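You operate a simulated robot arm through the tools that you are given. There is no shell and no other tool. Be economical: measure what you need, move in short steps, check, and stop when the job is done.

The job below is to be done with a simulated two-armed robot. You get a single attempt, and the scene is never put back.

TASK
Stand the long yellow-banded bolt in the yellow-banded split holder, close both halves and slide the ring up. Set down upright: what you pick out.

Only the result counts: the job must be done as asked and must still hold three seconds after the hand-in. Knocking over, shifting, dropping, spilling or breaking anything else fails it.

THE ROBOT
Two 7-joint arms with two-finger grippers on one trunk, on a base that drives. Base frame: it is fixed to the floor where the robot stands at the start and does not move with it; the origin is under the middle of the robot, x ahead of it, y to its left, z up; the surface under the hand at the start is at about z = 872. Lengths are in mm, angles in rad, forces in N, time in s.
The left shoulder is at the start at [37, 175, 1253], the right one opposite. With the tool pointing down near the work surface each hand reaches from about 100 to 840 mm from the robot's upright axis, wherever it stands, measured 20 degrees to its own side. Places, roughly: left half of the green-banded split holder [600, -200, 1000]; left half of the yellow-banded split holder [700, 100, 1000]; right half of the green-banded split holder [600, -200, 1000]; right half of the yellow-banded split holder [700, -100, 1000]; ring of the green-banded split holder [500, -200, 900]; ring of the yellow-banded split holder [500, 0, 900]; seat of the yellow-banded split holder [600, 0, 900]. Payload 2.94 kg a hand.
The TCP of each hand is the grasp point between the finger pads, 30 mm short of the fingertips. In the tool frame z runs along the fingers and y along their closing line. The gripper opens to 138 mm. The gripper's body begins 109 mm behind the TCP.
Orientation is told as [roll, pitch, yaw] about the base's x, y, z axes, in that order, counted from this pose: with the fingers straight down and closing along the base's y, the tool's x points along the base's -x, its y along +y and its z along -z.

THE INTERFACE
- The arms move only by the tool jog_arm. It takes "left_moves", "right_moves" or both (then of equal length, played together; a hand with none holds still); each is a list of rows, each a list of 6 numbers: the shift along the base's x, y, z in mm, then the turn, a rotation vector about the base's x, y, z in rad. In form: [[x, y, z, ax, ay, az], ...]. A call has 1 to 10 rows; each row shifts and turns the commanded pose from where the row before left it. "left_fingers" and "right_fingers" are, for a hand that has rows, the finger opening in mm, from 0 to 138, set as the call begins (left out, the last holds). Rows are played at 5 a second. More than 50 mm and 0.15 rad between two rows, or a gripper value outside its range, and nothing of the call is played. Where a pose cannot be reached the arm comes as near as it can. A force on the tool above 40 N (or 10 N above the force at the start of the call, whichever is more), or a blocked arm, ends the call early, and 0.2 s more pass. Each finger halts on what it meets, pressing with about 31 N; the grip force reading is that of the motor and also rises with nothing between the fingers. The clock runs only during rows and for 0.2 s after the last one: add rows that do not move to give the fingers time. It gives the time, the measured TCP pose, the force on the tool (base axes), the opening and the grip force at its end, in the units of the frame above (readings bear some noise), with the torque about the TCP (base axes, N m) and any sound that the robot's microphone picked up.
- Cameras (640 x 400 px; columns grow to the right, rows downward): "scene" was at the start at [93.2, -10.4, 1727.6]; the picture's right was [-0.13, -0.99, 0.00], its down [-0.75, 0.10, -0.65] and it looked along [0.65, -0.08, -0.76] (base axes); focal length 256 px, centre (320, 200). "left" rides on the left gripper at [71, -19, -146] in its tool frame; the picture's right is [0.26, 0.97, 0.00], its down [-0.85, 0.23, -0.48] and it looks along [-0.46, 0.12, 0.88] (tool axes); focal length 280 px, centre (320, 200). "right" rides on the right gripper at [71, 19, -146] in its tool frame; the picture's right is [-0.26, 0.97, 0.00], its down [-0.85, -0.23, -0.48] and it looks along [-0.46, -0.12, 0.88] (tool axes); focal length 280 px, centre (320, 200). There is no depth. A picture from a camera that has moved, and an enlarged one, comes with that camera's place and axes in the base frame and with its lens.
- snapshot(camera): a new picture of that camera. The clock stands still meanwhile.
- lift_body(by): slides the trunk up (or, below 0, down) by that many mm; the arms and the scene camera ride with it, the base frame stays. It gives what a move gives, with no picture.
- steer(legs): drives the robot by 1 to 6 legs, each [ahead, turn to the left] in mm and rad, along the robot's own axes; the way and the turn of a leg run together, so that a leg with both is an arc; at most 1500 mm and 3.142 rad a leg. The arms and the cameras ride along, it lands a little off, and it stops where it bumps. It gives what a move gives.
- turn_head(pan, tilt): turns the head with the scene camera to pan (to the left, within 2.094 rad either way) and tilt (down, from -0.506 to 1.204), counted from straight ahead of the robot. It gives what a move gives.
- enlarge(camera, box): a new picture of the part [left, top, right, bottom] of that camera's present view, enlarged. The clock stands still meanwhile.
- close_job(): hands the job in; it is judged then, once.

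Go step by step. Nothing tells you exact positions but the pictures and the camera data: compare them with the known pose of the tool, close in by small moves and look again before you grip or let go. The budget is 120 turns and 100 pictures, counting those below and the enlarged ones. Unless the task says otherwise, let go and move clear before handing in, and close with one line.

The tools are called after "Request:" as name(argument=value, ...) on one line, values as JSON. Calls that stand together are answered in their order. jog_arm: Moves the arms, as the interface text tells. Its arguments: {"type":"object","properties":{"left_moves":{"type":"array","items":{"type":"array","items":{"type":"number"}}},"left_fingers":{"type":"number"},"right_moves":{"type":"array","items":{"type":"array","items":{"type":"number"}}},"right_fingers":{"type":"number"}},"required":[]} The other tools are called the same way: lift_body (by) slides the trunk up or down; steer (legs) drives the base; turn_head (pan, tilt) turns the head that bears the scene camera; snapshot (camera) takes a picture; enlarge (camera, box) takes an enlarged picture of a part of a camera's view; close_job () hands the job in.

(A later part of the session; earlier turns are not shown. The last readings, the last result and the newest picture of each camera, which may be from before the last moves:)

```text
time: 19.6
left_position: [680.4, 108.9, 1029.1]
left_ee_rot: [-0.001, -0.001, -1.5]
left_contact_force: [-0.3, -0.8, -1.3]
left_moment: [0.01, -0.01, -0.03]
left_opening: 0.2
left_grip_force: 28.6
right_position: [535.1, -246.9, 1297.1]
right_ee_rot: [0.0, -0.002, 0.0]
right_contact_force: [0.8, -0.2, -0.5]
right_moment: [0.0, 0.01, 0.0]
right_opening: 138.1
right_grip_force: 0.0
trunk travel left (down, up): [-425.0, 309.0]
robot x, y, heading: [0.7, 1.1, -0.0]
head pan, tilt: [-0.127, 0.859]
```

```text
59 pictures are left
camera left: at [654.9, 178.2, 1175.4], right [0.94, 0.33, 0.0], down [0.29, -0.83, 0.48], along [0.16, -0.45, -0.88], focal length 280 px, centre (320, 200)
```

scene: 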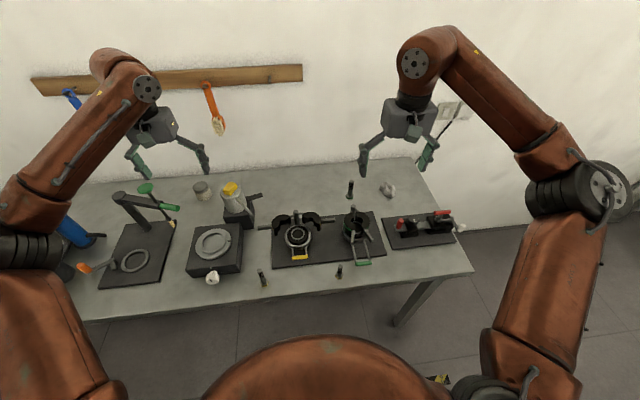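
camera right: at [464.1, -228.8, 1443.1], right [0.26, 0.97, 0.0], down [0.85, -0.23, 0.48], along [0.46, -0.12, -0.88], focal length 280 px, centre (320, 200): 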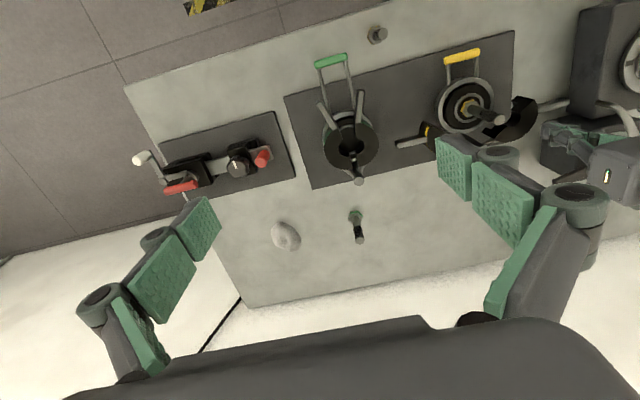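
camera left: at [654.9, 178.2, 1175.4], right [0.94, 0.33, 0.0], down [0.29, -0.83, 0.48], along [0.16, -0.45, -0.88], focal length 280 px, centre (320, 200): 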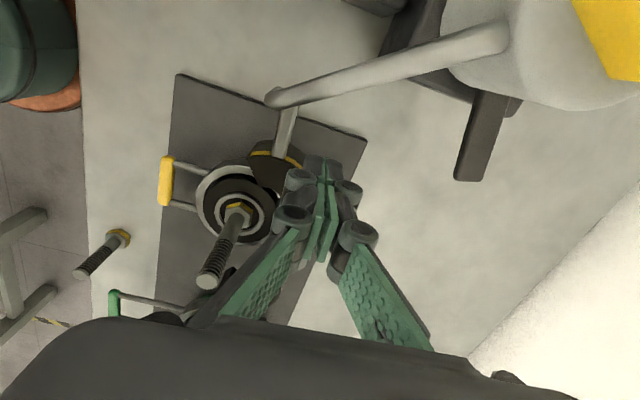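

Good view: the spout hangs over the lever tip and my fingers are clear. I'll shift slightly outward and lower behind the lever.

Request:
jog_arm(left_moves=[[0, 7, 0, 0, 0, 0], [0, 0, -20, 0, 0, 0], [0, 0, -20, 0, 0, 0], [0, 0, -17, 0, 0, 0], [0, 0, 0, 0, 0, 0]])

Request:
snapshot(camera="left")

Request:
enlarge(camera="scene", box=[240, 170, 340, 250])

```text
time: 20.8
left_position: [678.5, 115.0, 972.1]
left_ee_rot: [0.0, 0.0, -1.5]
left_contact_force: [0.2, 0.1, -0.7]
left_moment: [0.01, 0.01, 0.02]
left_opening: 0.0
left_grip_force: 28.8
right_position: [535.6, -246.6, 1297.3]
right_ee_rot: [0.002, -0.001, -0.001]
right_contact_force: [-0.5, 0.2, 0.0]
right_moment: [-0.01, -0.01, 0.0]
right_opening: 137.8
right_grip_force: 0.0
trunk travel left (down, up): [-425.0, 309.0]
robot x, y, heading: [-0.1, -1.9, -0.004]
head pan, tilt: [-0.127, 0.859]
```

```text
58 pictures are left
camera left: at [654.1, 185.4, 1118.5], right [0.94, 0.33, 0.0], down [0.29, -0.83, 0.48], along [0.16, -0.45, -0.88], focal length 280 px, centre (320, 200)
```

left: 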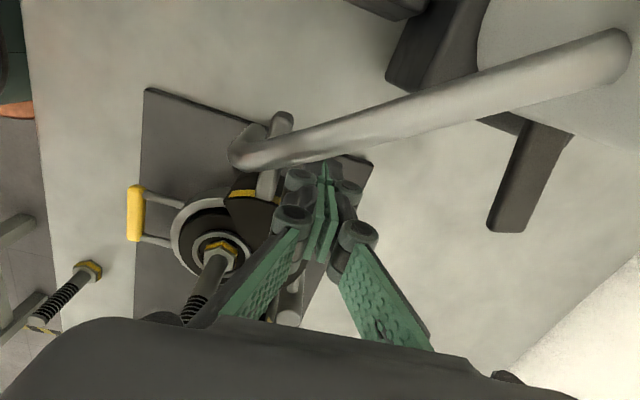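

```text
5.00 times, centred on (290, 210) of scene
camera zoom: at [92.9, -10.7, 1727.6], right [-0.13, -0.99, 0.0], down [-0.75, 0.1, -0.65], along [0.65, -0.08, -0.76], focal length 1280 px, centre (470, 150)
```

zoom: 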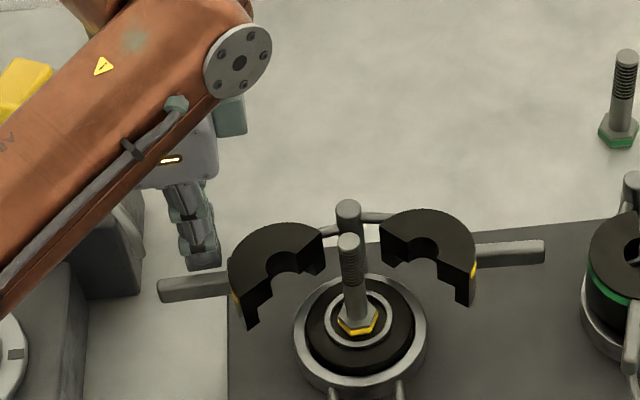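

Fingers are behind the lever, tips around z 942. I'll start pushing along the closing arc.

Request:
jog_arm(left_moves=[[-10, -1.5, 0, 0, 0, 0], [-7.5, -2, 0, 0, 0, 0], [-7.4, -2.2, 0, 0, 0, 0], [-7, -3, 0, 0, 0, 0], [-7, -3.1, 0, 0, 0, 0]])

Request:
snapshot(camera="left")

Request:
enlarge(camera="scene", box=[240, 170, 340, 250])

```text
time: 22.0
left_position: [639.7, 103.5, 972.7]
left_ee_rot: [-0.002, 0.001, -1.498]
left_contact_force: [0.4, -1.1, 0.3]
left_moment: [0.03, -0.01, -0.01]
left_opening: 0.0
left_grip_force: 28.2
right_position: [534.7, -245.9, 1298.5]
right_ee_rot: [0.001, 0.001, 0.001]
right_contact_force: [-0.9, 0.6, -0.6]
right_moment: [-0.04, 0.0, 0.04]
right_opening: 137.7
right_grip_force: 0.0
trunk travel left (down, up): [-425.0, 309.0]
robot x, y, heading: [-1.5, 1.8, -0.001]
head pan, tilt: [-0.127, 0.859]
```

```text
56 pictures are left
camera left: at [615.4, 173.5, 1119.0], right [0.94, 0.33, 0.0], down [0.29, -0.83, 0.48], along [0.16, -0.45, -0.88], focal length 280 px, centre (320, 200)
```

left: 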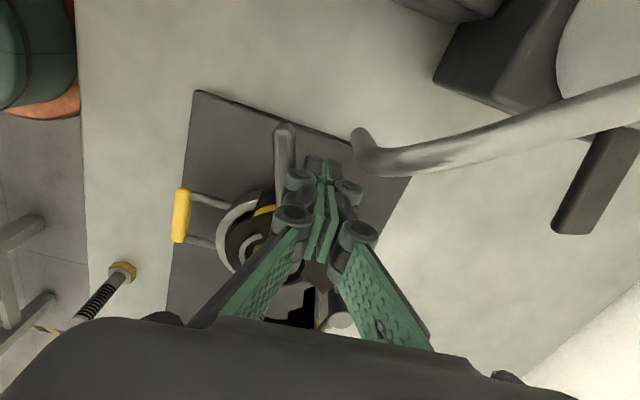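

```text
5.00 times, centred on (290, 210) of scene
camera zoom: at [93.1, -10.6, 1727.6], right [-0.13, -0.99, 0.0], down [-0.75, 0.1, -0.65], along [0.65, -0.08, -0.76], focal length 1280 px, centre (470, 150)
```

zoom: 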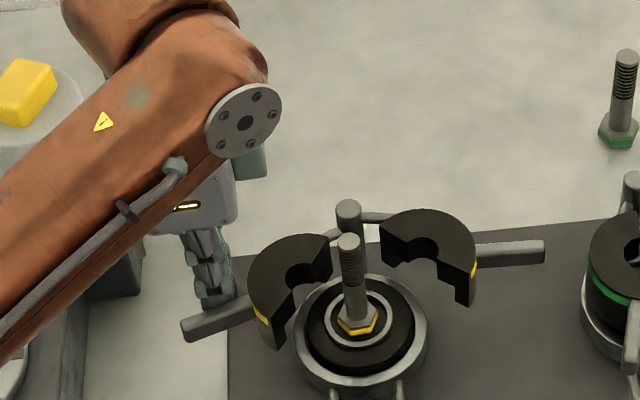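

It's moving easily with no force. Continuing along the arc.

Request:
jog_arm(left_moves=[[-6.7, -4, 0, 0, 0, 0], [-6.6, -4.1, 0, 0, 0, 0], [-6, -4.8, 0, 0, 0, 0], [-5.7, -5, 0, 0, 0, 0], [-5.3, -5.6, 0, 0, 0, 0], [-5.2, -5.8, 0, 0, 0, 0]])

Request:
snapshot(camera="left")

Request:
enlarge(camera="scene", box=[260, 180, 360, 260])

```text
time: 23.4
left_position: [603.9, 74.1, 972.7]
left_ee_rot: [0.001, 0.0, -1.497]
left_contact_force: [0.7, 0.1, -0.6]
left_moment: [0.01, -0.02, -0.01]
left_opening: 0.0
left_grip_force: 28.4
right_position: [535.8, -248.1, 1297.1]
right_ee_rot: [0.002, -0.001, -0.001]
right_contact_force: [-0.2, -0.1, -1.4]
right_moment: [0.04, -0.02, 0.01]
right_opening: 137.8
right_grip_force: 0.2
trunk travel left (down, up): [-425.0, 309.0]
robot x, y, heading: [1.3, 0.0, -0.003]
head pan, tilt: [-0.127, 0.859]
```

```text
54 pictures are left
camera left: at [579.8, 144.0, 1118.6], right [0.94, 0.33, 0.0], down [0.29, -0.83, 0.48], along [0.16, -0.45, -0.88], focal length 280 px, centre (320, 200)
```

left: 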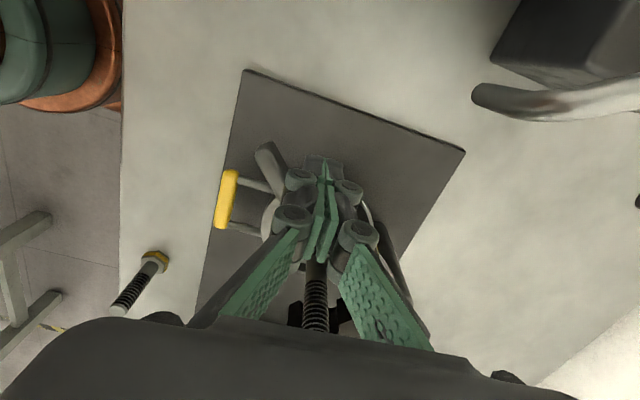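

```text
5.00 times, centred on (310, 220) of scene
camera zoom: at [93.2, -10.8, 1727.6], right [-0.13, -0.99, 0.0], down [-0.75, 0.1, -0.65], along [0.65, -0.08, -0.76], focal length 1280 px, centre (370, 100)
```

zoom: 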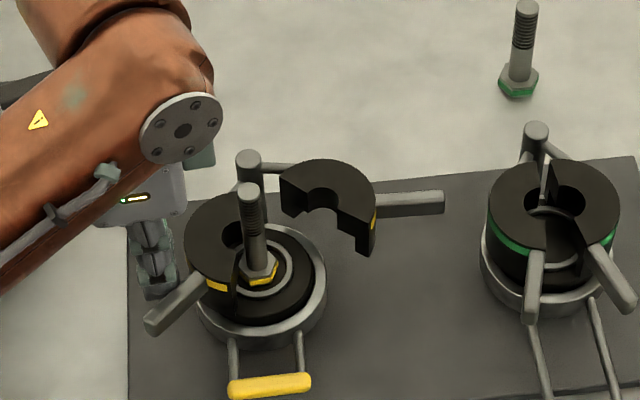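

Closing nicely; remaining about 0.27 rad. Finer steps now.

Request:
jog_arm(left_moves=[[-4.4, -6.2, 0, 0, 0, 0], [-4.3, -6.5, 0, 0, 0, 0], [-2.8, -5.4, 0, 0, 0, 0], [-2.7, -5.4, 0, 0, 0, 0], [0, 0, 0, 0, 0, 0]])

Request:
snapshot(camera="left")

Request:
enlarge(camera="scene", box=[260, 180, 360, 260])

```text
time: 24.6
left_position: [593.8, 58.0, 971.9]
left_ee_rot: [0.002, 0.002, -1.493]
left_contact_force: [15.2, 31.7, 6.7]
left_moment: [0.32, -0.09, -0.13]
left_opening: 0.0
left_grip_force: 28.9
right_position: [536.7, -242.7, 1299.1]
right_ee_rot: [-0.002, 0.001, -0.001]
right_contact_force: [0.2, 0.7, -0.7]
right_moment: [0.0, 0.01, 0.02]
right_opening: 138.1
right_grip_force: 0.1
trunk travel left (down, up): [-425.0, 309.0]
robot x, y, heading: [-2.0, 3.1, -0.0]
head pan, tilt: [-0.127, 0.859]
```

```text
52 pictures are left
camera left: at [568.5, 126.6, 1118.7], right [0.94, 0.34, 0.0], down [0.3, -0.83, 0.47], along [0.16, -0.44, -0.88], focal length 280 px, centre (320, 200)
```

left: 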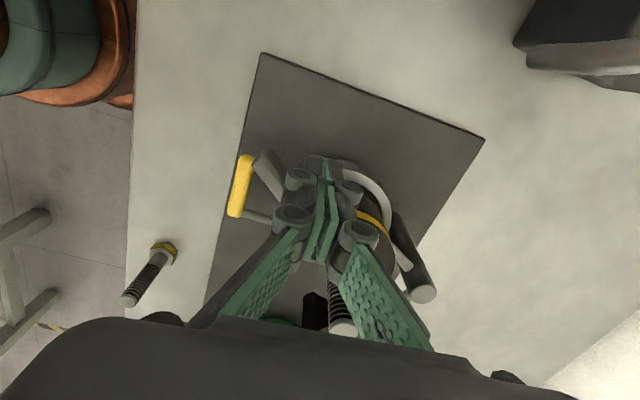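

```text
5.00 times, centred on (310, 220) of scene
camera zoom: at [95.1, -5.2, 1727.6], right [-0.13, -0.99, 0.0], down [-0.75, 0.09, -0.65], along [0.65, -0.08, -0.76], focal length 1280 px, centre (370, 100)
```

zoom: 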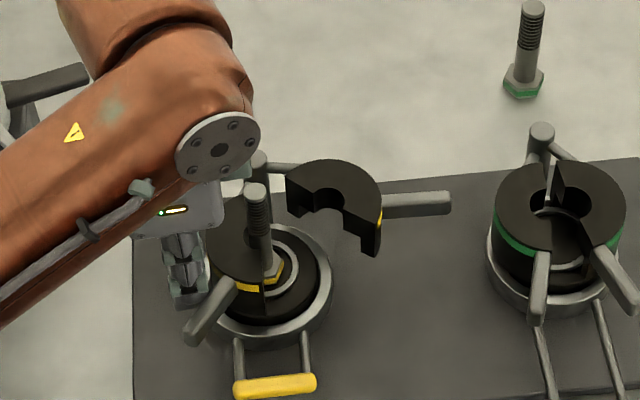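

The half met a firm stop (35 N). I'll back off and inspect the half and bolt.

Request:
jog_arm(left_moves=[[4, 8, 0, 0, 0, 0], [5, 15, 0, 0, 0, 0], [0, 20, 0, 0, 0, 0], [0, 20, 40, 0, 0, 0], [0, 0, 40, 0, 0, 0]])

Request:
enlarge(camera="left", box=[180, 100, 460, 330])

Request:
enlarge(camera="scene", box=[270, 190, 340, 250])

Request:
enlarge(camera="right", box=[400, 40, 540, 140])

```text
time: 25.8
left_position: [597.9, 113.2, 1051.2]
left_ee_rot: [0.0, -0.001, -1.5]
left_contact_force: [0.1, 0.0, -0.6]
left_moment: [-0.01, -0.01, 0.02]
left_opening: 0.4
left_grip_force: 28.2
right_position: [535.6, -247.7, 1298.4]
right_ee_rot: [0.003, -0.001, -0.001]
right_contact_force: [-0.4, 0.3, 0.4]
right_moment: [0.02, -0.03, 0.0]
right_opening: 137.7
right_grip_force: 0.0
trunk travel left (down, up): [-425.0, 309.0]
robot x, y, heading: [3.4, 0.1, -0.002]
head pan, tilt: [-0.127, 0.859]
```

```text
1.74 times, centred on (320, 215) of left
camera zoom: at [574.0, 183.4, 1197.6], right [0.94, 0.33, 0.0], down [0.29, -0.83, 0.48], along [0.16, -0.45, -0.88], focal length 488 px, centre (320, 174)
```

zoom: 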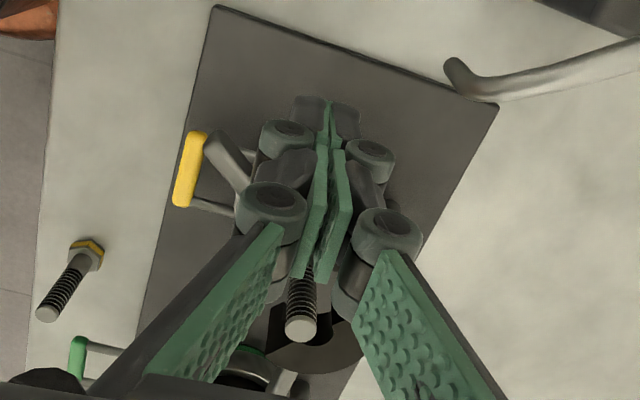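

```text
6.67 times, centred on (305, 220) of scene
camera zoom: at [92.8, -10.5, 1727.6], right [-0.13, -0.99, 0.0], down [-0.75, 0.1, -0.65], along [0.65, -0.08, -0.76], focal length 1707 px, centre (420, 67)
```

zoom: 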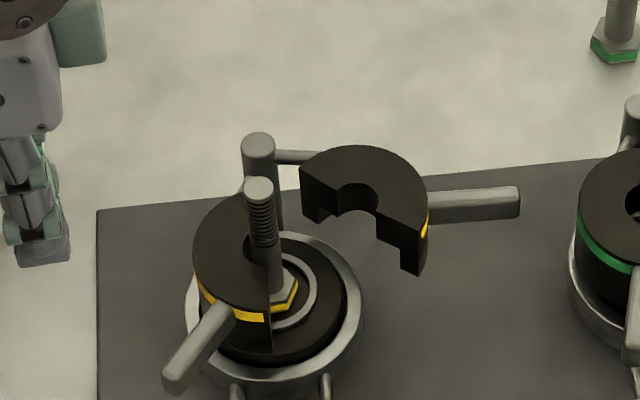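

```text
4.00 times, centred on (470, 90) of right
camera zoom: at [464.0, -228.2, 1443.3], right [0.26, 0.96, 0.0], down [0.85, -0.23, 0.48], along [0.46, -0.12, -0.88], focal length 1122 px, centre (-280, 640)
```

zoom: 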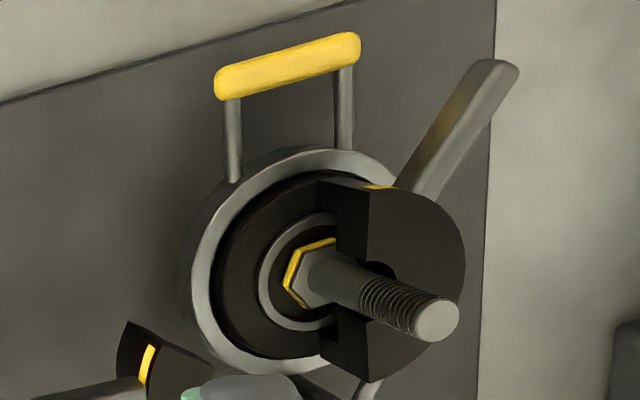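

Left half is fully closed with the bolt undisturbed in its bore. I'll retract the left hand and bring the right hand, closed and turned, behind the right lever.

Request:
jog_arm(left_moves=[[-10, 8, 15, 0, 0, 0], [-12, 10, 15, 0, 0, 0], [-12, 10, 15, 0, 0, 0], [-12, 12, 15, 0, 0, 0], [-12, 12, 15, 0, 0, 0], [-12, 12, 15, 0, 0, 0], [-12, 12, 15, 0, 0, 0], [-12, 12, 15, 0, 0, 0], [-12, 12, 15, 0, 0, 0], [0, 0, 0, 0, 0, 0]], right_moves=[[14, 13.5, -18, 0, 0, 0.15], [14, 13.5, -18, 0, 0, 0.15], [14, 13.5, -18, 0, 0, 0.15], [14, 13.5, -18, 0, 0, 0.15], [14, 13.5, -18, 0, 0, 0.15], [14, 13.5, -18, 0, 0, 0.15], [14, 13.5, -18, 0, 0, 0.15], [14, 13.5, -18, 0, 0, 0.15], [15, 13.5, -18, 0, 0, 0.15], [15, 13.5, -18, 0, 0, 0.15]], right_fingers=0)

Request:
snapshot(camera="right")

Request:
snapshot(camera="scene")

```text
time: 28.0
left_position: [493.3, 215.0, 1188.2]
left_ee_rot: [0.0, -0.001, -1.499]
left_contact_force: [-1.1, 0.7, 0.4]
left_moment: [-0.04, 0.01, -0.03]
left_opening: 0.2
left_grip_force: 28.7
right_position: [459.0, -116.0, 1176.6]
right_ee_rot: [-0.015, -0.003, 1.107]
right_contact_force: [0.0, 1.0, 0.2]
right_moment: [-0.04, 0.02, 0.01]
right_opening: 0.1
right_grip_force: 28.2
right hand out of reach, approached as far as the arm can: row 5, 6, 7, 8, 9, 10
trunk travel left (down, up): [-425.0, 309.0]
robot x, y, heading: [0.9, 2.6, 0.001]
head pan, tilt: [-0.127, 0.859]
```

```text
47 pictures are left
camera right: at [408.0, -169.7, 1320.7], right [-0.75, 0.67, -0.01], down [0.58, 0.66, 0.48], along [0.33, 0.35, -0.88], focal length 280 px, centre (320, 200)
```

right: 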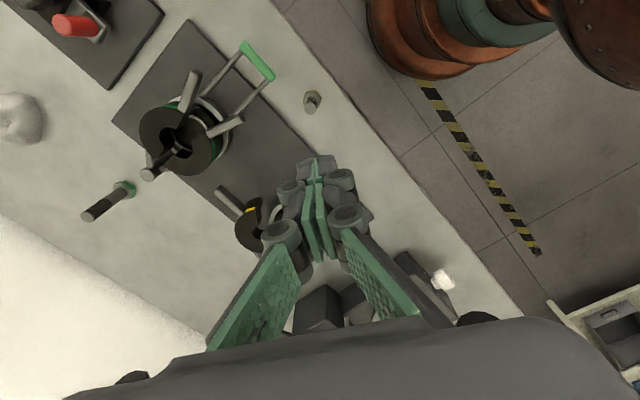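

```text
46 pictures are left
camera scene: at [92.8, -7.9, 1727.6], right [-0.13, -0.99, 0.0], down [-0.75, 0.1, -0.65], along [0.65, -0.08, -0.76], focal length 256 px, centre (320, 200)
```

scene: 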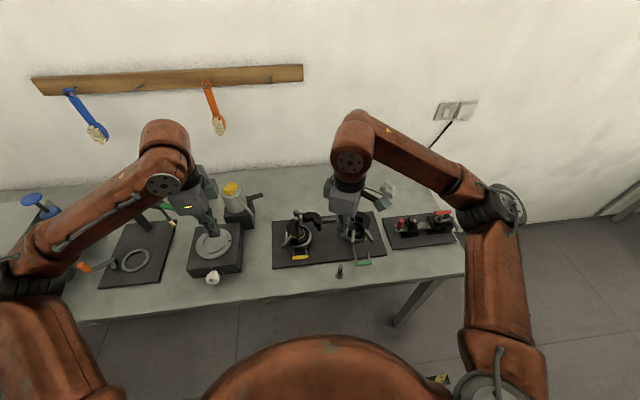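

The right arm can't take that yaw; with no spout on its side, yaw 0 works fine. I'll turn it back and see where it responds.

Request:
jog_arm(right_moves=[[0, 0, 0, 0, 0, -0.15], [0, 0, 0, 0, 0, -0.15], [0, 0, 0, 0, 0, -0.15]])

```text
time: 28.8
left_position: [492.7, 214.2, 1187.4]
left_ee_rot: [-0.001, -0.001, -1.497]
left_contact_force: [-0.2, -0.2, 0.0]
left_moment: [0.01, -0.01, -0.02]
left_opening: 0.0
left_grip_force: 28.3
right_position: [458.9, -117.9, 1177.1]
right_ee_rot: [-0.013, -0.001, 0.654]
right_contact_force: [0.1, -0.2, 1.2]
right_moment: [0.01, 0.02, 0.0]
right_opening: 0.0
right_grip_force: 28.7
trunk travel left (down, up): [-425.0, 309.0]
robot x, y, heading: [-0.5, -1.9, 0.003]
head pan, tilt: [-0.127, 0.859]
```

Request:
jog_arm(right_moves=[[40, 2, 0, 0, 0, -0.131], [40, 2, 0, 0, 0, -0.131], [40, 2, 0, 0, 0, -0.131], [40, 2, 0, 0, 0, -0.131], [40, 2, 0, 0.013, 0, -0.13], [19, 4, 0, 0, 0, 0], [0, 0, -40, 0, 0, 0], [0, 0, -40, 0, 0, 0], [0, 0, -40, 0, 0, 0], [0, 0, 0, 0, 0, 0]])

Request:
snapshot(camera="right")

Request:
enlarge(camera="scene", box=[270, 160, 390, 250])

```text
time: 31.0
left_position: [493.8, 214.1, 1187.2]
left_ee_rot: [0.0, -0.001, -1.498]
left_contact_force: [-0.3, 0.3, 1.0]
left_moment: [0.0, -0.02, 0.0]
left_opening: 0.0
left_grip_force: 28.6
right_position: [676.8, -103.3, 1057.5]
right_ee_rot: [-0.002, -0.002, 0.001]
right_contact_force: [-1.3, -0.8, -0.1]
right_moment: [0.0, 0.0, 0.02]
right_opening: 0.0
right_grip_force: 28.1
trunk travel left (down, up): [-425.0, 309.0]
robot x, y, heading: [0.8, -1.1, 0.0]
head pan, tilt: [-0.127, 0.859]
```

```text
45 pictures are left
camera right: at [605.2, -84.1, 1201.2], right [0.26, 0.97, 0.0], down [0.85, -0.23, 0.48], along [0.46, -0.12, -0.88], focal length 280 px, centre (320, 200)
```

right: 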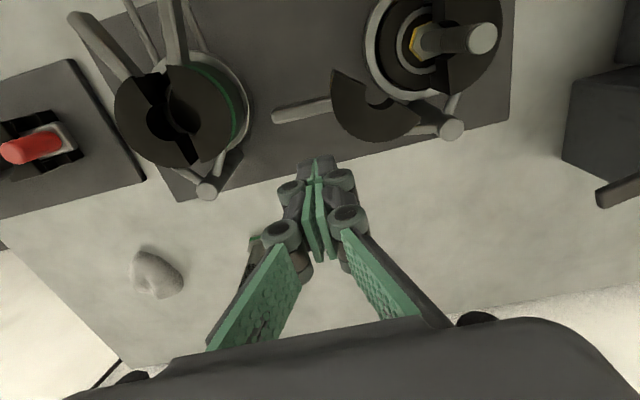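

```text
4.44 times, centred on (330, 205) of scene
camera zoom: at [92.5, -9.7, 1727.7], right [-0.13, -0.99, 0.0], down [-0.75, 0.1, -0.65], along [0.65, -0.08, -0.76], focal length 1138 px, centre (276, 178)
```

zoom: 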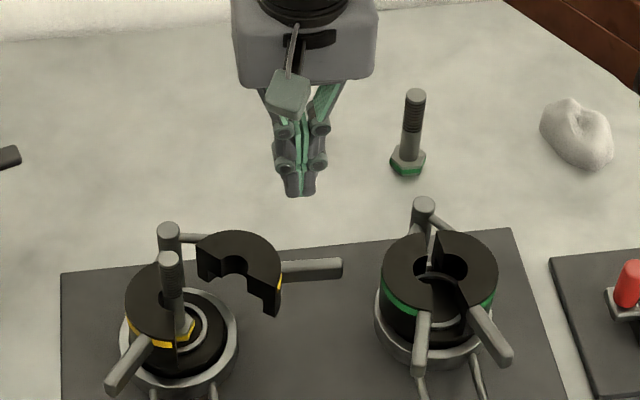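

Right hand is behind the right lever. Lowering to lever height and shifting slightly outward.

Request:
jog_arm(right_moves=[[2, -5, -20, 0, 0, 0], [0, 0, -25, 0, 0, 0], [0, 0, -25, 0, 0, 0], [0, 0, -15, 0, 0, 0], [0, 0, 0, 0, 0, 0]])

Request:
snapshot(camera="right")

```text
time: 32.2
left_position: [494.8, 214.7, 1187.6]
left_ee_rot: [-0.001, -0.001, -1.498]
left_contact_force: [-0.1, -0.6, 0.2]
left_moment: [0.01, 0.0, -0.01]
left_opening: 0.0
left_grip_force: 28.6
right_position: [678.7, -108.8, 972.1]
right_ee_rot: [-0.002, -0.004, 0.001]
right_contact_force: [0.9, -0.5, 0.0]
right_moment: [-0.02, 0.01, -0.01]
right_opening: 0.0
right_grip_force: 28.5
trunk travel left (down, up): [-425.0, 309.0]
robot x, y, heading: [1.5, -1.2, -0.004]
head pan, tilt: [-0.127, 0.859]
```

```text
43 pictures are left
camera right: at [607.7, -89.6, 1115.9], right [0.26, 0.97, 0.0], down [0.85, -0.23, 0.48], along [0.46, -0.12, -0.88], focal length 280 px, centre (320, 200)
```

right: 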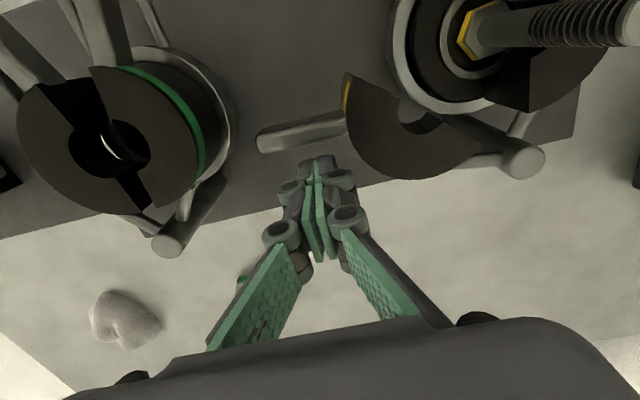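

Positioned; pushing the right lever along the mirrored arc.

Request:
jog_arm(right_moves=[[-10, 1.5, 0, 0, 0, 0], [-8, 2.1, 0, 0, 0, 0], [-8, 2.2, 0, 0, 0, 0], [-7.2, 3.1, 0, 0, 0, 0], [-7.2, 3.2, 0, 0, 0, 0], [-6.8, 4.2, 0, 0, 0, 0], [-6.8, 4.2, 0, 0, 0, 0], [-6, 5, 0, 0, 0, 0], [-6, 5, 0, 0, 0, 0]])

Request:
snapshot(camera="right")

Request:
enlarge(camera="scene", box=[270, 180, 370, 260])

```text
time: 34.2
left_position: [493.6, 214.3, 1188.4]
left_ee_rot: [0.001, -0.001, -1.496]
left_contact_force: [-0.1, -0.2, 0.8]
left_moment: [-0.01, -0.01, 0.03]
left_opening: 0.0
left_grip_force: 28.9
right_position: [614.6, -78.2, 972.2]
right_ee_rot: [-0.001, -0.003, 0.001]
right_contact_force: [0.7, 0.4, -0.7]
right_moment: [-0.02, -0.02, 0.03]
right_opening: 0.0
right_grip_force: 28.8
trunk travel left (down, up): [-425.0, 309.0]
robot x, y, heading: [2.2, 1.9, -0.001]
head pan, tilt: [-0.127, 0.859]
```

```text
42 pictures are left
camera right: at [541.8, -59.0, 1115.9], right [0.26, 0.97, 0.0], down [0.85, -0.23, 0.48], along [0.46, -0.12, -0.88], focal length 280 px, centre (320, 200)
```

right: 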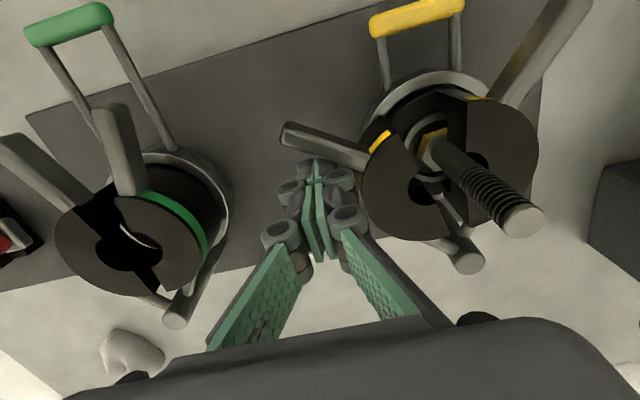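

```text
5.00 times, centred on (320, 220) of scene
camera zoom: at [93.1, -9.9, 1727.6], right [-0.13, -0.99, 0.0], down [-0.75, 0.1, -0.65], along [0.65, -0.08, -0.76], focal length 1280 px, centre (320, 100)
```

zoom: 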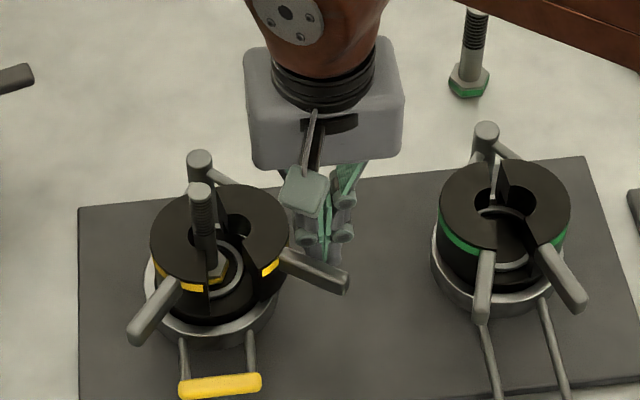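

Closing well; continuing in finer steps until the stop is felt.

Request:
jog_arm(right_moves=[[-5.4, 5.9, 0, 0, 0, 0], [-5.4, 5.9, 0, 0, 0, 0], [-4.5, 6.5, 0, 0, 0, 0], [-4.4, 6.6, 0, 0, 0, 0], [-2.5, 5, 0, 0, 0, 0], [-2.2, 4.2, 0, 0, 0, 0], [0, 0, 0, 0, 0, 0]])

Request:
snapshot(camera="right")

Request:
enlarge(camera="scene", box=[270, 180, 370, 260])

```text
time: 35.8
left_position: [494.5, 211.9, 1188.5]
left_ee_rot: [-0.002, 0.001, -1.499]
left_contact_force: [0.8, -0.1, 0.0]
left_moment: [-0.04, -0.02, 0.0]
left_opening: 0.0
left_grip_force: 28.5
right_position: [592.3, -48.4, 971.9]
right_ee_rot: [-0.004, -0.006, -0.003]
right_contact_force: [13.8, -21.7, 8.0]
right_moment: [-0.13, 0.0, 0.09]
right_opening: 0.0
right_grip_force: 28.8
trunk travel left (down, up): [-425.0, 309.0]
robot x, y, heading: [0.3, -0.4, -0.003]
head pan, tilt: [-0.127, 0.859]
```

```text
40 pictures are left
camera right: at [519.9, -29.1, 1115.5], right [0.26, 0.96, 0.0], down [0.85, -0.23, 0.48], along [0.46, -0.13, -0.88], focal length 280 px, centre (320, 200)
```

right: 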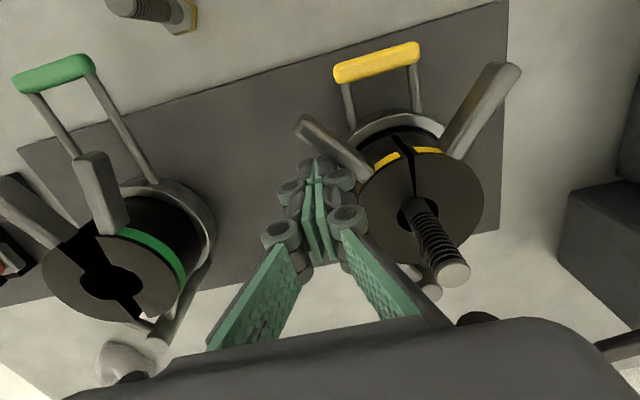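

```text
5.00 times, centred on (320, 220) of scene
camera zoom: at [94.4, -13.5, 1727.6], right [-0.13, -0.99, 0.0], down [-0.75, 0.1, -0.65], along [0.65, -0.08, -0.76], focal length 1280 px, centre (320, 100)
```

zoom: 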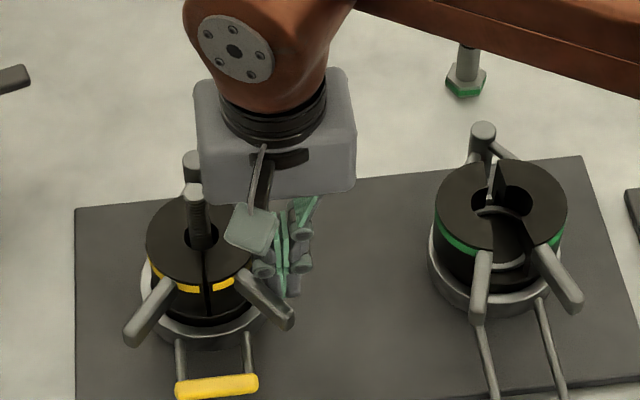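

Request:
enlarge(camera="right", box=[320, 90, 500, 260])

```text
2.35 times, centred on (410, 175) of right
camera zoom: at [519.9, -29.1, 1115.5], right [0.26, 0.96, 0.0], down [0.85, -0.23, 0.48], along [0.46, -0.13, -0.88], focal length 660 px, centre (108, 259)
```

zoom: 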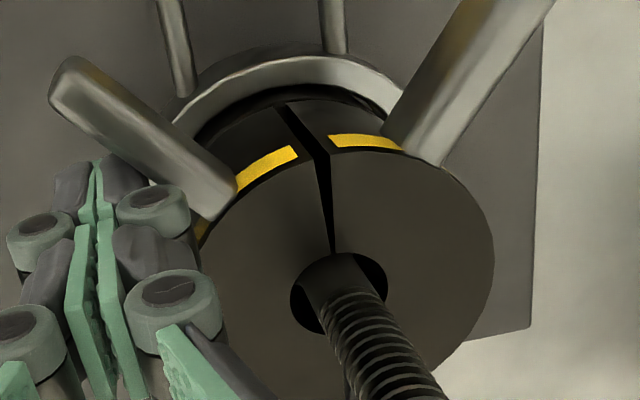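

Halves are nearly closed with a thin wedge gap at the front. I'll retract the right hand, then squeeze both levers together with one gripper so the force is balanced.

Request:
jog_arm(right_moves=[[3, -8, 0, 0, 0, 0], [3, -12, 0, 0, 0, 0], [0, -5, 45, 0, 0, 0], [-5, 0, 45, 0, 0, 0], [-15, 30, 30, 0, 0, 0], [-12, 30, 0, 0, 0, 0], [-8, 19, 0, 0, 0, 0], [0, 0, 0, 0, 0, 0], [0, 0, 0, 0, 0, 0]], right_fingers=0)

Request:
snapshot(camera="right")

Request:
enlarge(camera="right", box=[240, 50, 400, 170])

Request:
enlarge(camera="scene", box=[265, 190, 345, 270])

```text
time: 37.8
left_position: [494.3, 214.9, 1188.9]
left_ee_rot: [0.0, -0.001, -1.498]
left_contact_force: [1.1, 0.5, -0.3]
left_moment: [-0.01, -0.03, -0.03]
left_opening: 0.2
left_grip_force: 28.1
right_position: [557.2, 9.6, 1091.9]
right_ee_rot: [0.0, -0.005, 0.002]
right_contact_force: [-0.2, -0.3, -0.1]
right_moment: [0.0, 0.01, 0.01]
right_opening: 0.0
right_grip_force: 28.3
trunk travel left (down, up): [-425.0, 309.0]
robot x, y, heading: [2.4, -0.4, 0.003]
head pan, tilt: [-0.127, 0.859]
```

```text
37 pictures are left
camera right: at [485.0, 29.1, 1235.8], right [0.26, 0.97, 0.0], down [0.85, -0.23, 0.48], along [0.46, -0.12, -0.88], focal length 280 px, centre (320, 200)
```

right: 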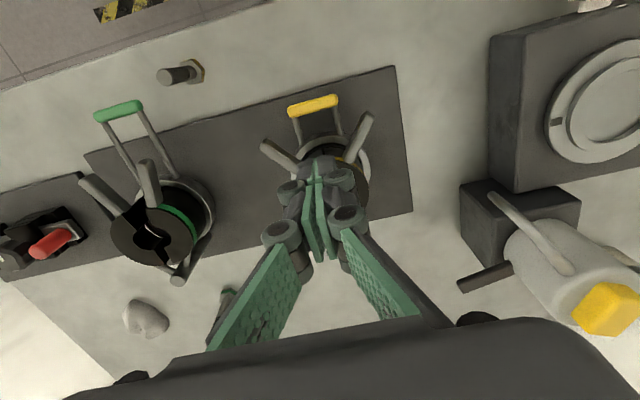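

```text
3.33 times, centred on (320, 110) of right
camera zoom: at [485.0, 29.1, 1235.8], right [0.26, 0.97, 0.0], down [0.85, -0.23, 0.48], along [0.46, -0.12, -0.88], focal length 935 px, centre (320, 500)
```

zoom: 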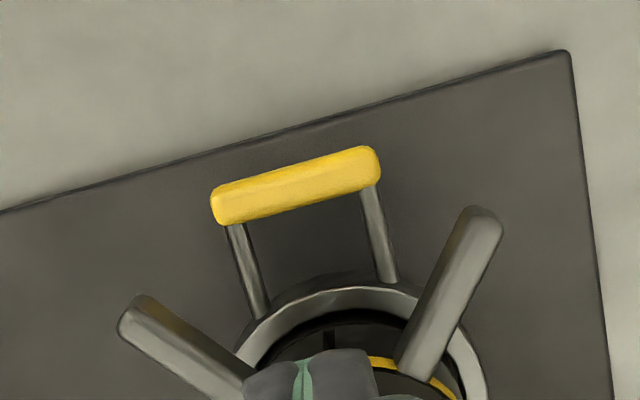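

```text
5.00 times, centred on (305, 230) of scene
camera zoom: at [93.1, -9.8, 1727.6], right [-0.13, -0.99, 0.0], down [-0.75, 0.1, -0.65], along [0.65, -0.08, -0.76], focal length 1280 px, centre (395, 50)
```

zoom: 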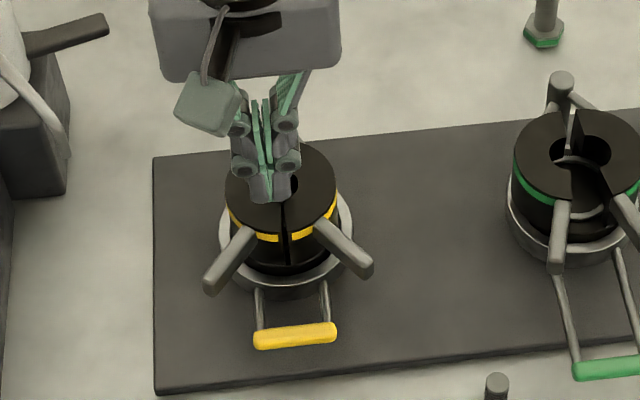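

Lever tips are at [555, 60] and [555, -48]. I'll open the right hand wide, lower it over both levers at x≈566 and squeeze.

Request:
jog_arm(right_moves=[[9, -4, 0, 0, 0, 0], [0, 0, 0, 0, 0, 0], [0, 0, 0, 0, 0, 0], [0, 0, 0, 0, 0, 0], [0, 0, 0, 0, 0, 0], [0, 0, 0, 0, 0, 0], [0, 0, 0, 0, 0, 0], [0, 0, 0, 0, 0, 0], [0, 0, -40, 0, 0, 0], [0, 0, -30, 0, 0, 0]], right_fingers=138)

Request:
snapshot(camera="right")

```text
time: 40.0
left_position: [493.9, 214.7, 1185.9]
left_ee_rot: [-0.001, 0.0, -1.499]
left_contact_force: [0.0, -0.6, 0.9]
left_moment: [0.03, 0.0, -0.01]
left_opening: 0.1
left_grip_force: 28.6
right_position: [564.4, 4.0, 1020.4]
right_ee_rot: [-0.001, -0.004, 0.002]
right_contact_force: [0.3, -0.2, 0.1]
right_moment: [-0.01, 0.0, 0.0]
right_opening: 138.0
right_grip_force: 0.1
trunk travel left (down, up): [-425.0, 309.0]
robot x, y, heading: [-0.2, 4.0, -0.004]
head pan, tilt: [-0.127, 0.859]
```

```text
34 pictures are left
camera right: at [492.5, 24.6, 1164.8], right [0.26, 0.97, 0.0], down [0.85, -0.23, 0.48], along [0.46, -0.12, -0.88], focal length 280 px, centre (320, 200)
```

right: 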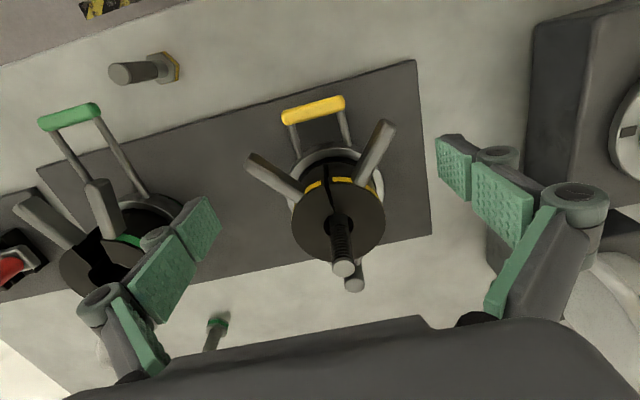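

Clear on both sides. Lowering and squeezing.

Request:
jog_arm(right_moves=[[0, 0, -25, 0, 0, 0], [0, 0, -25, 0, 0, 0], [0, 0, 0, 0, 0, 0]])

Request:
jog_arm(right_moves=[[0, 0, 0, 0, 0, 0], [0, 0, 0, 0, 0, 0], [0, 0, 0, 0, 0, 0], [0, 0, 0, 0, 0, 0], [0, 0, 0, 0, 0, 0]], right_fingers=60)

Request:
enlarge(camera="right", box=[200, 60, 440, 300])

```text
time: 40.8
left_position: [494.8, 215.3, 1187.5]
left_ee_rot: [0.001, 0.001, -1.498]
left_contact_force: [-0.3, -0.2, 0.2]
left_moment: [-0.01, -0.02, -0.03]
left_opening: 0.0
left_grip_force: 28.3
right_position: [565.8, 5.3, 970.4]
right_ee_rot: [0.0, -0.003, 0.001]
right_contact_force: [-0.3, -0.5, -0.1]
right_moment: [-0.01, 0.01, -0.01]
right_opening: 137.8
right_grip_force: 0.1
trunk travel left (down, up): [-425.0, 309.0]
robot x, y, heading: [-1.8, -1.0, 0.001]
head pan, tilt: [-0.127, 0.859]
```

```text
time: 42.0
left_position: [494.5, 213.3, 1187.7]
left_ee_rot: [0.0, 0.0, -1.5]
left_contact_force: [-0.4, 0.5, -0.1]
left_moment: [0.02, 0.03, 0.0]
left_opening: 0.0
left_grip_force: 28.6
right_position: [565.1, 3.4, 971.7]
right_ee_rot: [0.0, -0.003, 0.001]
right_contact_force: [-0.5, -3.5, 6.2]
right_moment: [-0.75, 0.42, 0.05]
right_opening: 120.7
right_grip_force: 30.9
trunk travel left (down, up): [-425.0, 309.0]
robot x, y, heading: [3.7, -0.9, -0.001]
head pan, tilt: [-0.127, 0.859]
```

```text
1.67 times, centred on (320, 180) of right
camera zoom: at [493.3, 24.4, 1115.7], right [0.26, 0.97, 0.0], down [0.85, -0.23, 0.48], along [0.46, -0.13, -0.88], focal length 467 px, centre (320, 233)
```

zoom: 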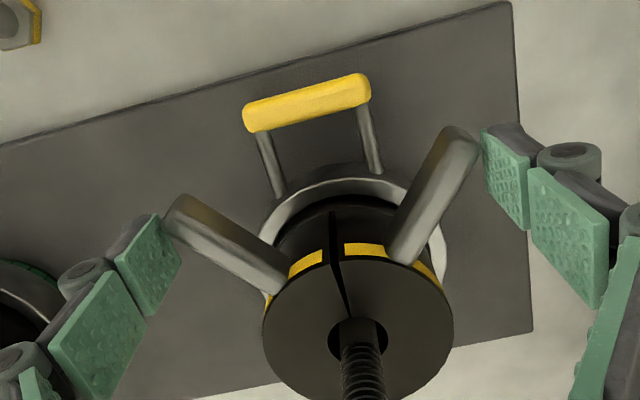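

The levers stalled at 31 N with just a design slit: both halves are closed. I'll release, move the right hand up and away, then bring the left hand for the ring handle at ≈[537, 7, 912].

Request:
jog_arm(right_moves=[[0, 0, 0, 0, 0, 0], [0, 0, 0, 0, 0, 0], [0, 0, 40, 0, 0, 0], [0, 0, 40, 0, 0, 0], [0, 0, 45, 0, 0, 0], [-10, -40, 30, 0, 0, 0], [-10, -45, 30, 0, 0, 0], [-10, -45, 20, 0, 0, 0], [0, -45, 0, 0, 0, 0], [0, -45, 0, 0, 0, 0]], right_fingers=138)

Request:
jog_arm(left_moves=[[8, -35, 0, 0, 0, -0.07], [8, -35, 0, 0, 0, 0], [8, -35, 0, 0, 0, 0], [8, -35, 0, 0, 0, 0], [8, -35, 0, 0, 0, 0], [4, -32, 0, 0, 0, 0], [0, 0, -40, 0, 0, 0], [0, 0, -40, 0, 0, 0], [0, 0, 0, 0, 0, 0]], left_fingers=40)

Request:
snapshot(camera="left")

Request:
enlarge(camera="scene", box=[265, 190, 345, 270])

```text
refused: row 6 steps farther than a row can; nothing moved
```

```text
time: 43.2
left_position: [531.0, 62.5, 1187.9]
left_ee_rot: [-0.004, 0.02, -1.553]
left_contact_force: [-4.4, 6.7, 1.0]
left_moment: [-0.28, -0.19, 0.17]
left_opening: 37.6
left_grip_force: 0.0
right_position: [565.3, 3.7, 970.5]
right_ee_rot: [0.007, 0.003, -0.002]
right_contact_force: [-5.3, 0.8, 1.1]
right_moment: [0.86, 0.02, 0.05]
right_opening: 121.1
right_grip_force: 31.0
trunk travel left (down, up): [-425.0, 309.0]
robot x, y, heading: [-1.2, -3.0, -0.001]
head pan, tilt: [-0.127, 0.859]
stopped in row 5 (left hand): the force on the tool passed its limit at 60 N (the readings are from after the stop); the commanded pose is now the measured one
```

```text
32 pictures are left
camera left: at [510.8, 130.5, 1335.6], right [0.96, 0.28, 0.0], down [0.25, -0.85, 0.46], along [0.13, -0.44, -0.89], focal length 280 px, centre (320, 200)
```

left: 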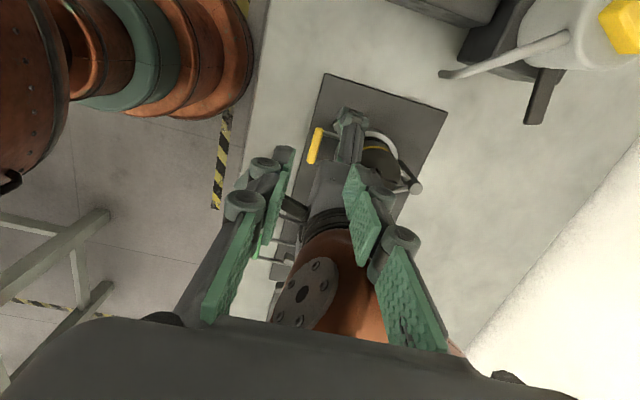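

```text
5.00 times, centred on (305, 230) of scene
camera zoom: at [92.2, -10.0, 1727.6], right [-0.13, -0.99, 0.0], down [-0.75, 0.1, -0.65], along [0.65, -0.08, -0.76], focal length 1280 px, centre (395, 50)
```

zoom: 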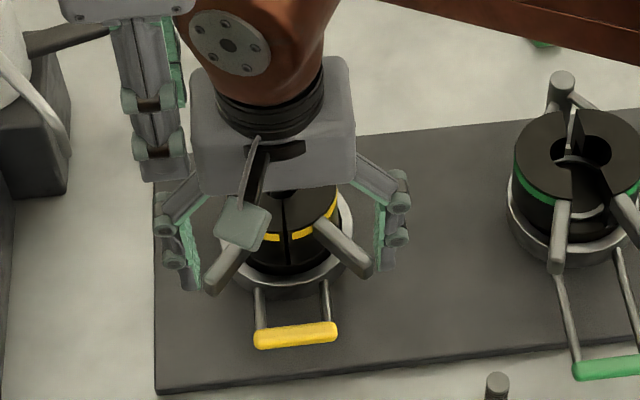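

My right-hand retreat was refused (step too long) and the left hand bumped lightly against it; nothing on the table moved. I'll back the left hand off and retract the right properly.

Request:
jog_arm(left_moves=[[-5, 40, 10, 0, 0, 0], [-5, 40, 10, 0, 0, 0], [0, 0, 0, 0, 0, 0]])

Request:
jog_arm(right_moves=[[0, 0, 0, 0, 0, 0], [0, 0, 0, 0, 0, 0], [0, 0, 40, 0, 0, 0], [0, 0, 40, 0, 0, 0], [0, 0, 45, 0, 0, 0], [-5, -35, 30, 0, 0, 0], [-5, -35, 30, 0, 0, 0], [-5, -40, 20, 0, 0, 0], [0, -45, 0, 0, 0, 0], [0, -45, 0, 0, 0, 0]], right_fingers=138)

Request:
snapshot(camera="scene")

```text
time: 44.0
left_position: [522.3, 140.8, 1209.7]
left_ee_rot: [-0.001, 0.019, -1.555]
left_contact_force: [-0.1, -0.1, -0.3]
left_moment: [-0.02, 0.0, -0.01]
left_opening: 40.0
left_grip_force: 0.1
right_position: [565.6, 4.9, 971.0]
right_ee_rot: [0.005, 0.001, 0.0]
right_contact_force: [-3.2, -0.6, 1.4]
right_moment: [-0.21, 0.0, 0.11]
right_opening: 120.9
right_grip_force: 30.7
trunk travel left (down, up): [-425.0, 309.0]
robot x, y, heading: [-4.4, -0.6, 0.003]
head pan, tilt: [-0.127, 0.859]
```

```text
time: 46.2
left_position: [522.5, 139.6, 1209.6]
left_ee_rot: [0.0, 0.019, -1.556]
left_contact_force: [0.3, -0.7, 0.8]
left_moment: [0.03, 0.0, -0.01]
left_opening: 40.3
left_grip_force: 0.1
right_position: [550.4, -196.7, 1175.7]
right_ee_rot: [0.007, 0.001, 0.0]
right_contact_force: [-0.8, -0.7, 0.3]
right_moment: [0.05, 0.0, 0.01]
right_opening: 138.1
right_grip_force: 0.0
trunk travel left (down, up): [-425.0, 309.0]
robot x, y, heading: [0.5, -4.0, 0.003]
head pan, tilt: [-0.127, 0.859]
```

```text
30 pictures are left
camera scene: at [92.3, -12.3, 1727.6], right [-0.13, -0.99, 0.0], down [-0.75, 0.1, -0.65], along [0.65, -0.08, -0.76], focal length 256 px, centre (320, 200)
```

scene: 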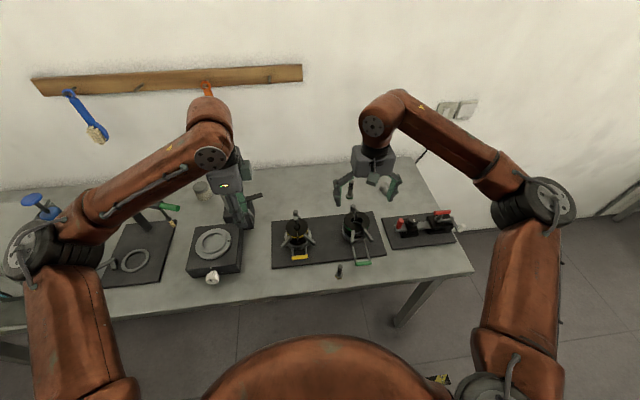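

Right hand is clear. Moving the left hand over the handle and levelling it.

Request:
jog_arm(left_moves=[[4, -33, -20, 0, -0.019, 0], [4, -33, -30, 0, 0, 0], [4, -33, -30, 0, 0, 0], [3, -34, -30, 0, 0, 0], [0, 0, -30, 0, 0, 0], [0, 0, 0, 0, 0, 0]])

Request:
snapshot(camera="left")

Request:
enlarge(camera="scene", box=[260, 190, 340, 270])

```text
time: 47.6
left_position: [537.7, 6.3, 1067.2]
left_ee_rot: [0.021, 0.019, -1.554]
left_contact_force: [0.0, -0.4, -0.1]
left_moment: [0.04, 0.01, -0.03]
left_opening: 39.9
left_grip_force: 0.1
right_position: [550.4, -195.4, 1176.6]
right_ee_rot: [0.008, 0.001, -0.002]
right_contact_force: [-0.8, -0.4, -0.8]
right_moment: [0.04, -0.02, 0.0]
right_opening: 137.9
right_grip_force: 0.0
trunk travel left (down, up): [-425.0, 309.0]
robot x, y, heading: [3.1, -0.6, -0.004]
head pan, tilt: [-0.127, 0.859]
```

```text
29 pictures are left
camera left: at [514.2, 74.8, 1215.2], right [0.96, 0.28, 0.02], down [0.24, -0.85, 0.46], along [0.15, -0.44, -0.89], focal length 280 px, centre (320, 200)
```

left: 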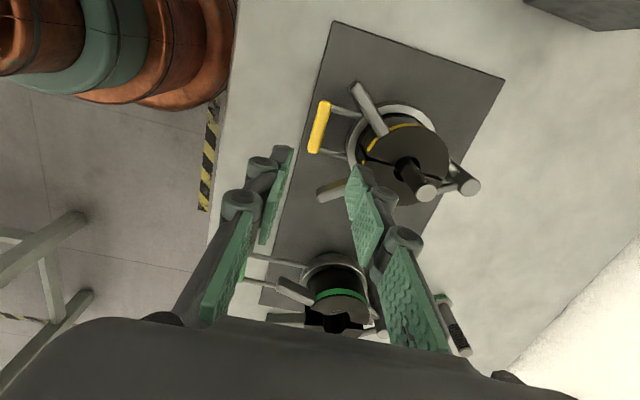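

```text
5.00 times, centred on (300, 230) of scene
camera zoom: at [92.9, -11.9, 1727.6], right [-0.13, -0.99, 0.0], down [-0.75, 0.1, -0.65], along [0.65, -0.08, -0.76], focal length 1280 px, centre (420, 50)
```

zoom: 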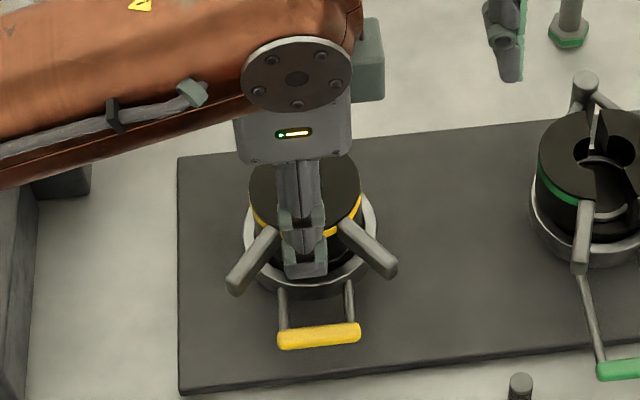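

Bar is centred on the tool axis. I'll level the tool, narrow the fingers to 26 mm and lower partway.

Request:
jog_arm(left_moves=[[2, 2, 0, -0.019, 0.021, 0], [0, 0, -35, 0, 0, 0], [0, 0, -30, 0, 0, 0], [0, 0, 0, 0, 0, 0]], left_fingers=26)

Request:
enlarge(camera="left", box=[220, 80, 440, 240])

Request:
enlarge(camera="scene", box=[270, 200, 330, 270])

```text
time: 48.6
left_position: [539.4, 8.3, 1002.7]
left_ee_rot: [-0.005, 0.001, -1.554]
left_contact_force: [1.0, 0.2, -0.2]
left_moment: [0.01, 0.01, 0.01]
left_opening: 25.9
left_grip_force: 0.0
right_position: [550.9, -195.7, 1175.9]
right_ee_rot: [0.006, 0.002, -0.003]
right_contact_force: [0.5, -0.4, -0.1]
right_moment: [0.01, 0.03, 0.02]
right_opening: 138.2
right_grip_force: 0.0
trunk travel left (down, up): [-425.0, 309.0]
robot x, y, heading: [-0.5, 1.3, 0.0]
head pan, tilt: [-0.127, 0.859]
```

```text
2.50 times, centred on (330, 160) of left
camera zoom: at [518.8, 80.2, 1148.9], right [0.96, 0.28, 0.0], down [0.25, -0.84, 0.48], along [0.13, -0.46, -0.88], focal length 701 px, centre (295, 300)
```

zoom: 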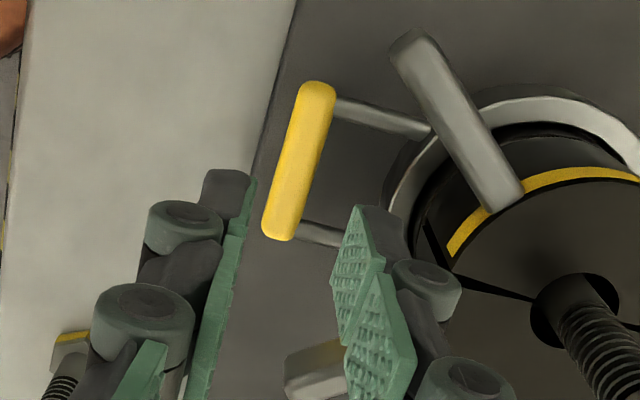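

```text
5.71 times, centred on (300, 235) of scene
camera zoom: at [93.1, -10.9, 1727.6], right [-0.13, -0.99, 0.0], down [-0.75, 0.1, -0.65], along [0.65, -0.08, -0.76], focal length 1463 px, centre (434, 0)
```

zoom: 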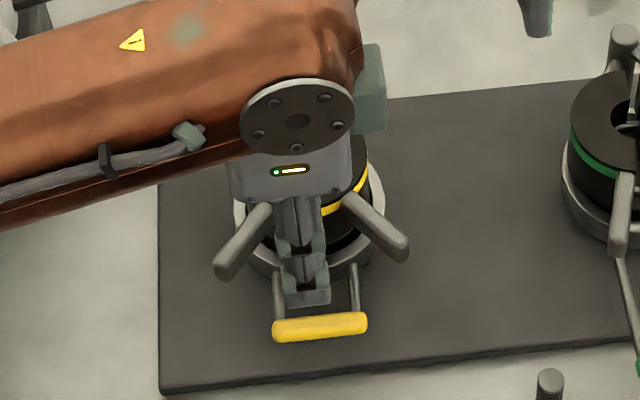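

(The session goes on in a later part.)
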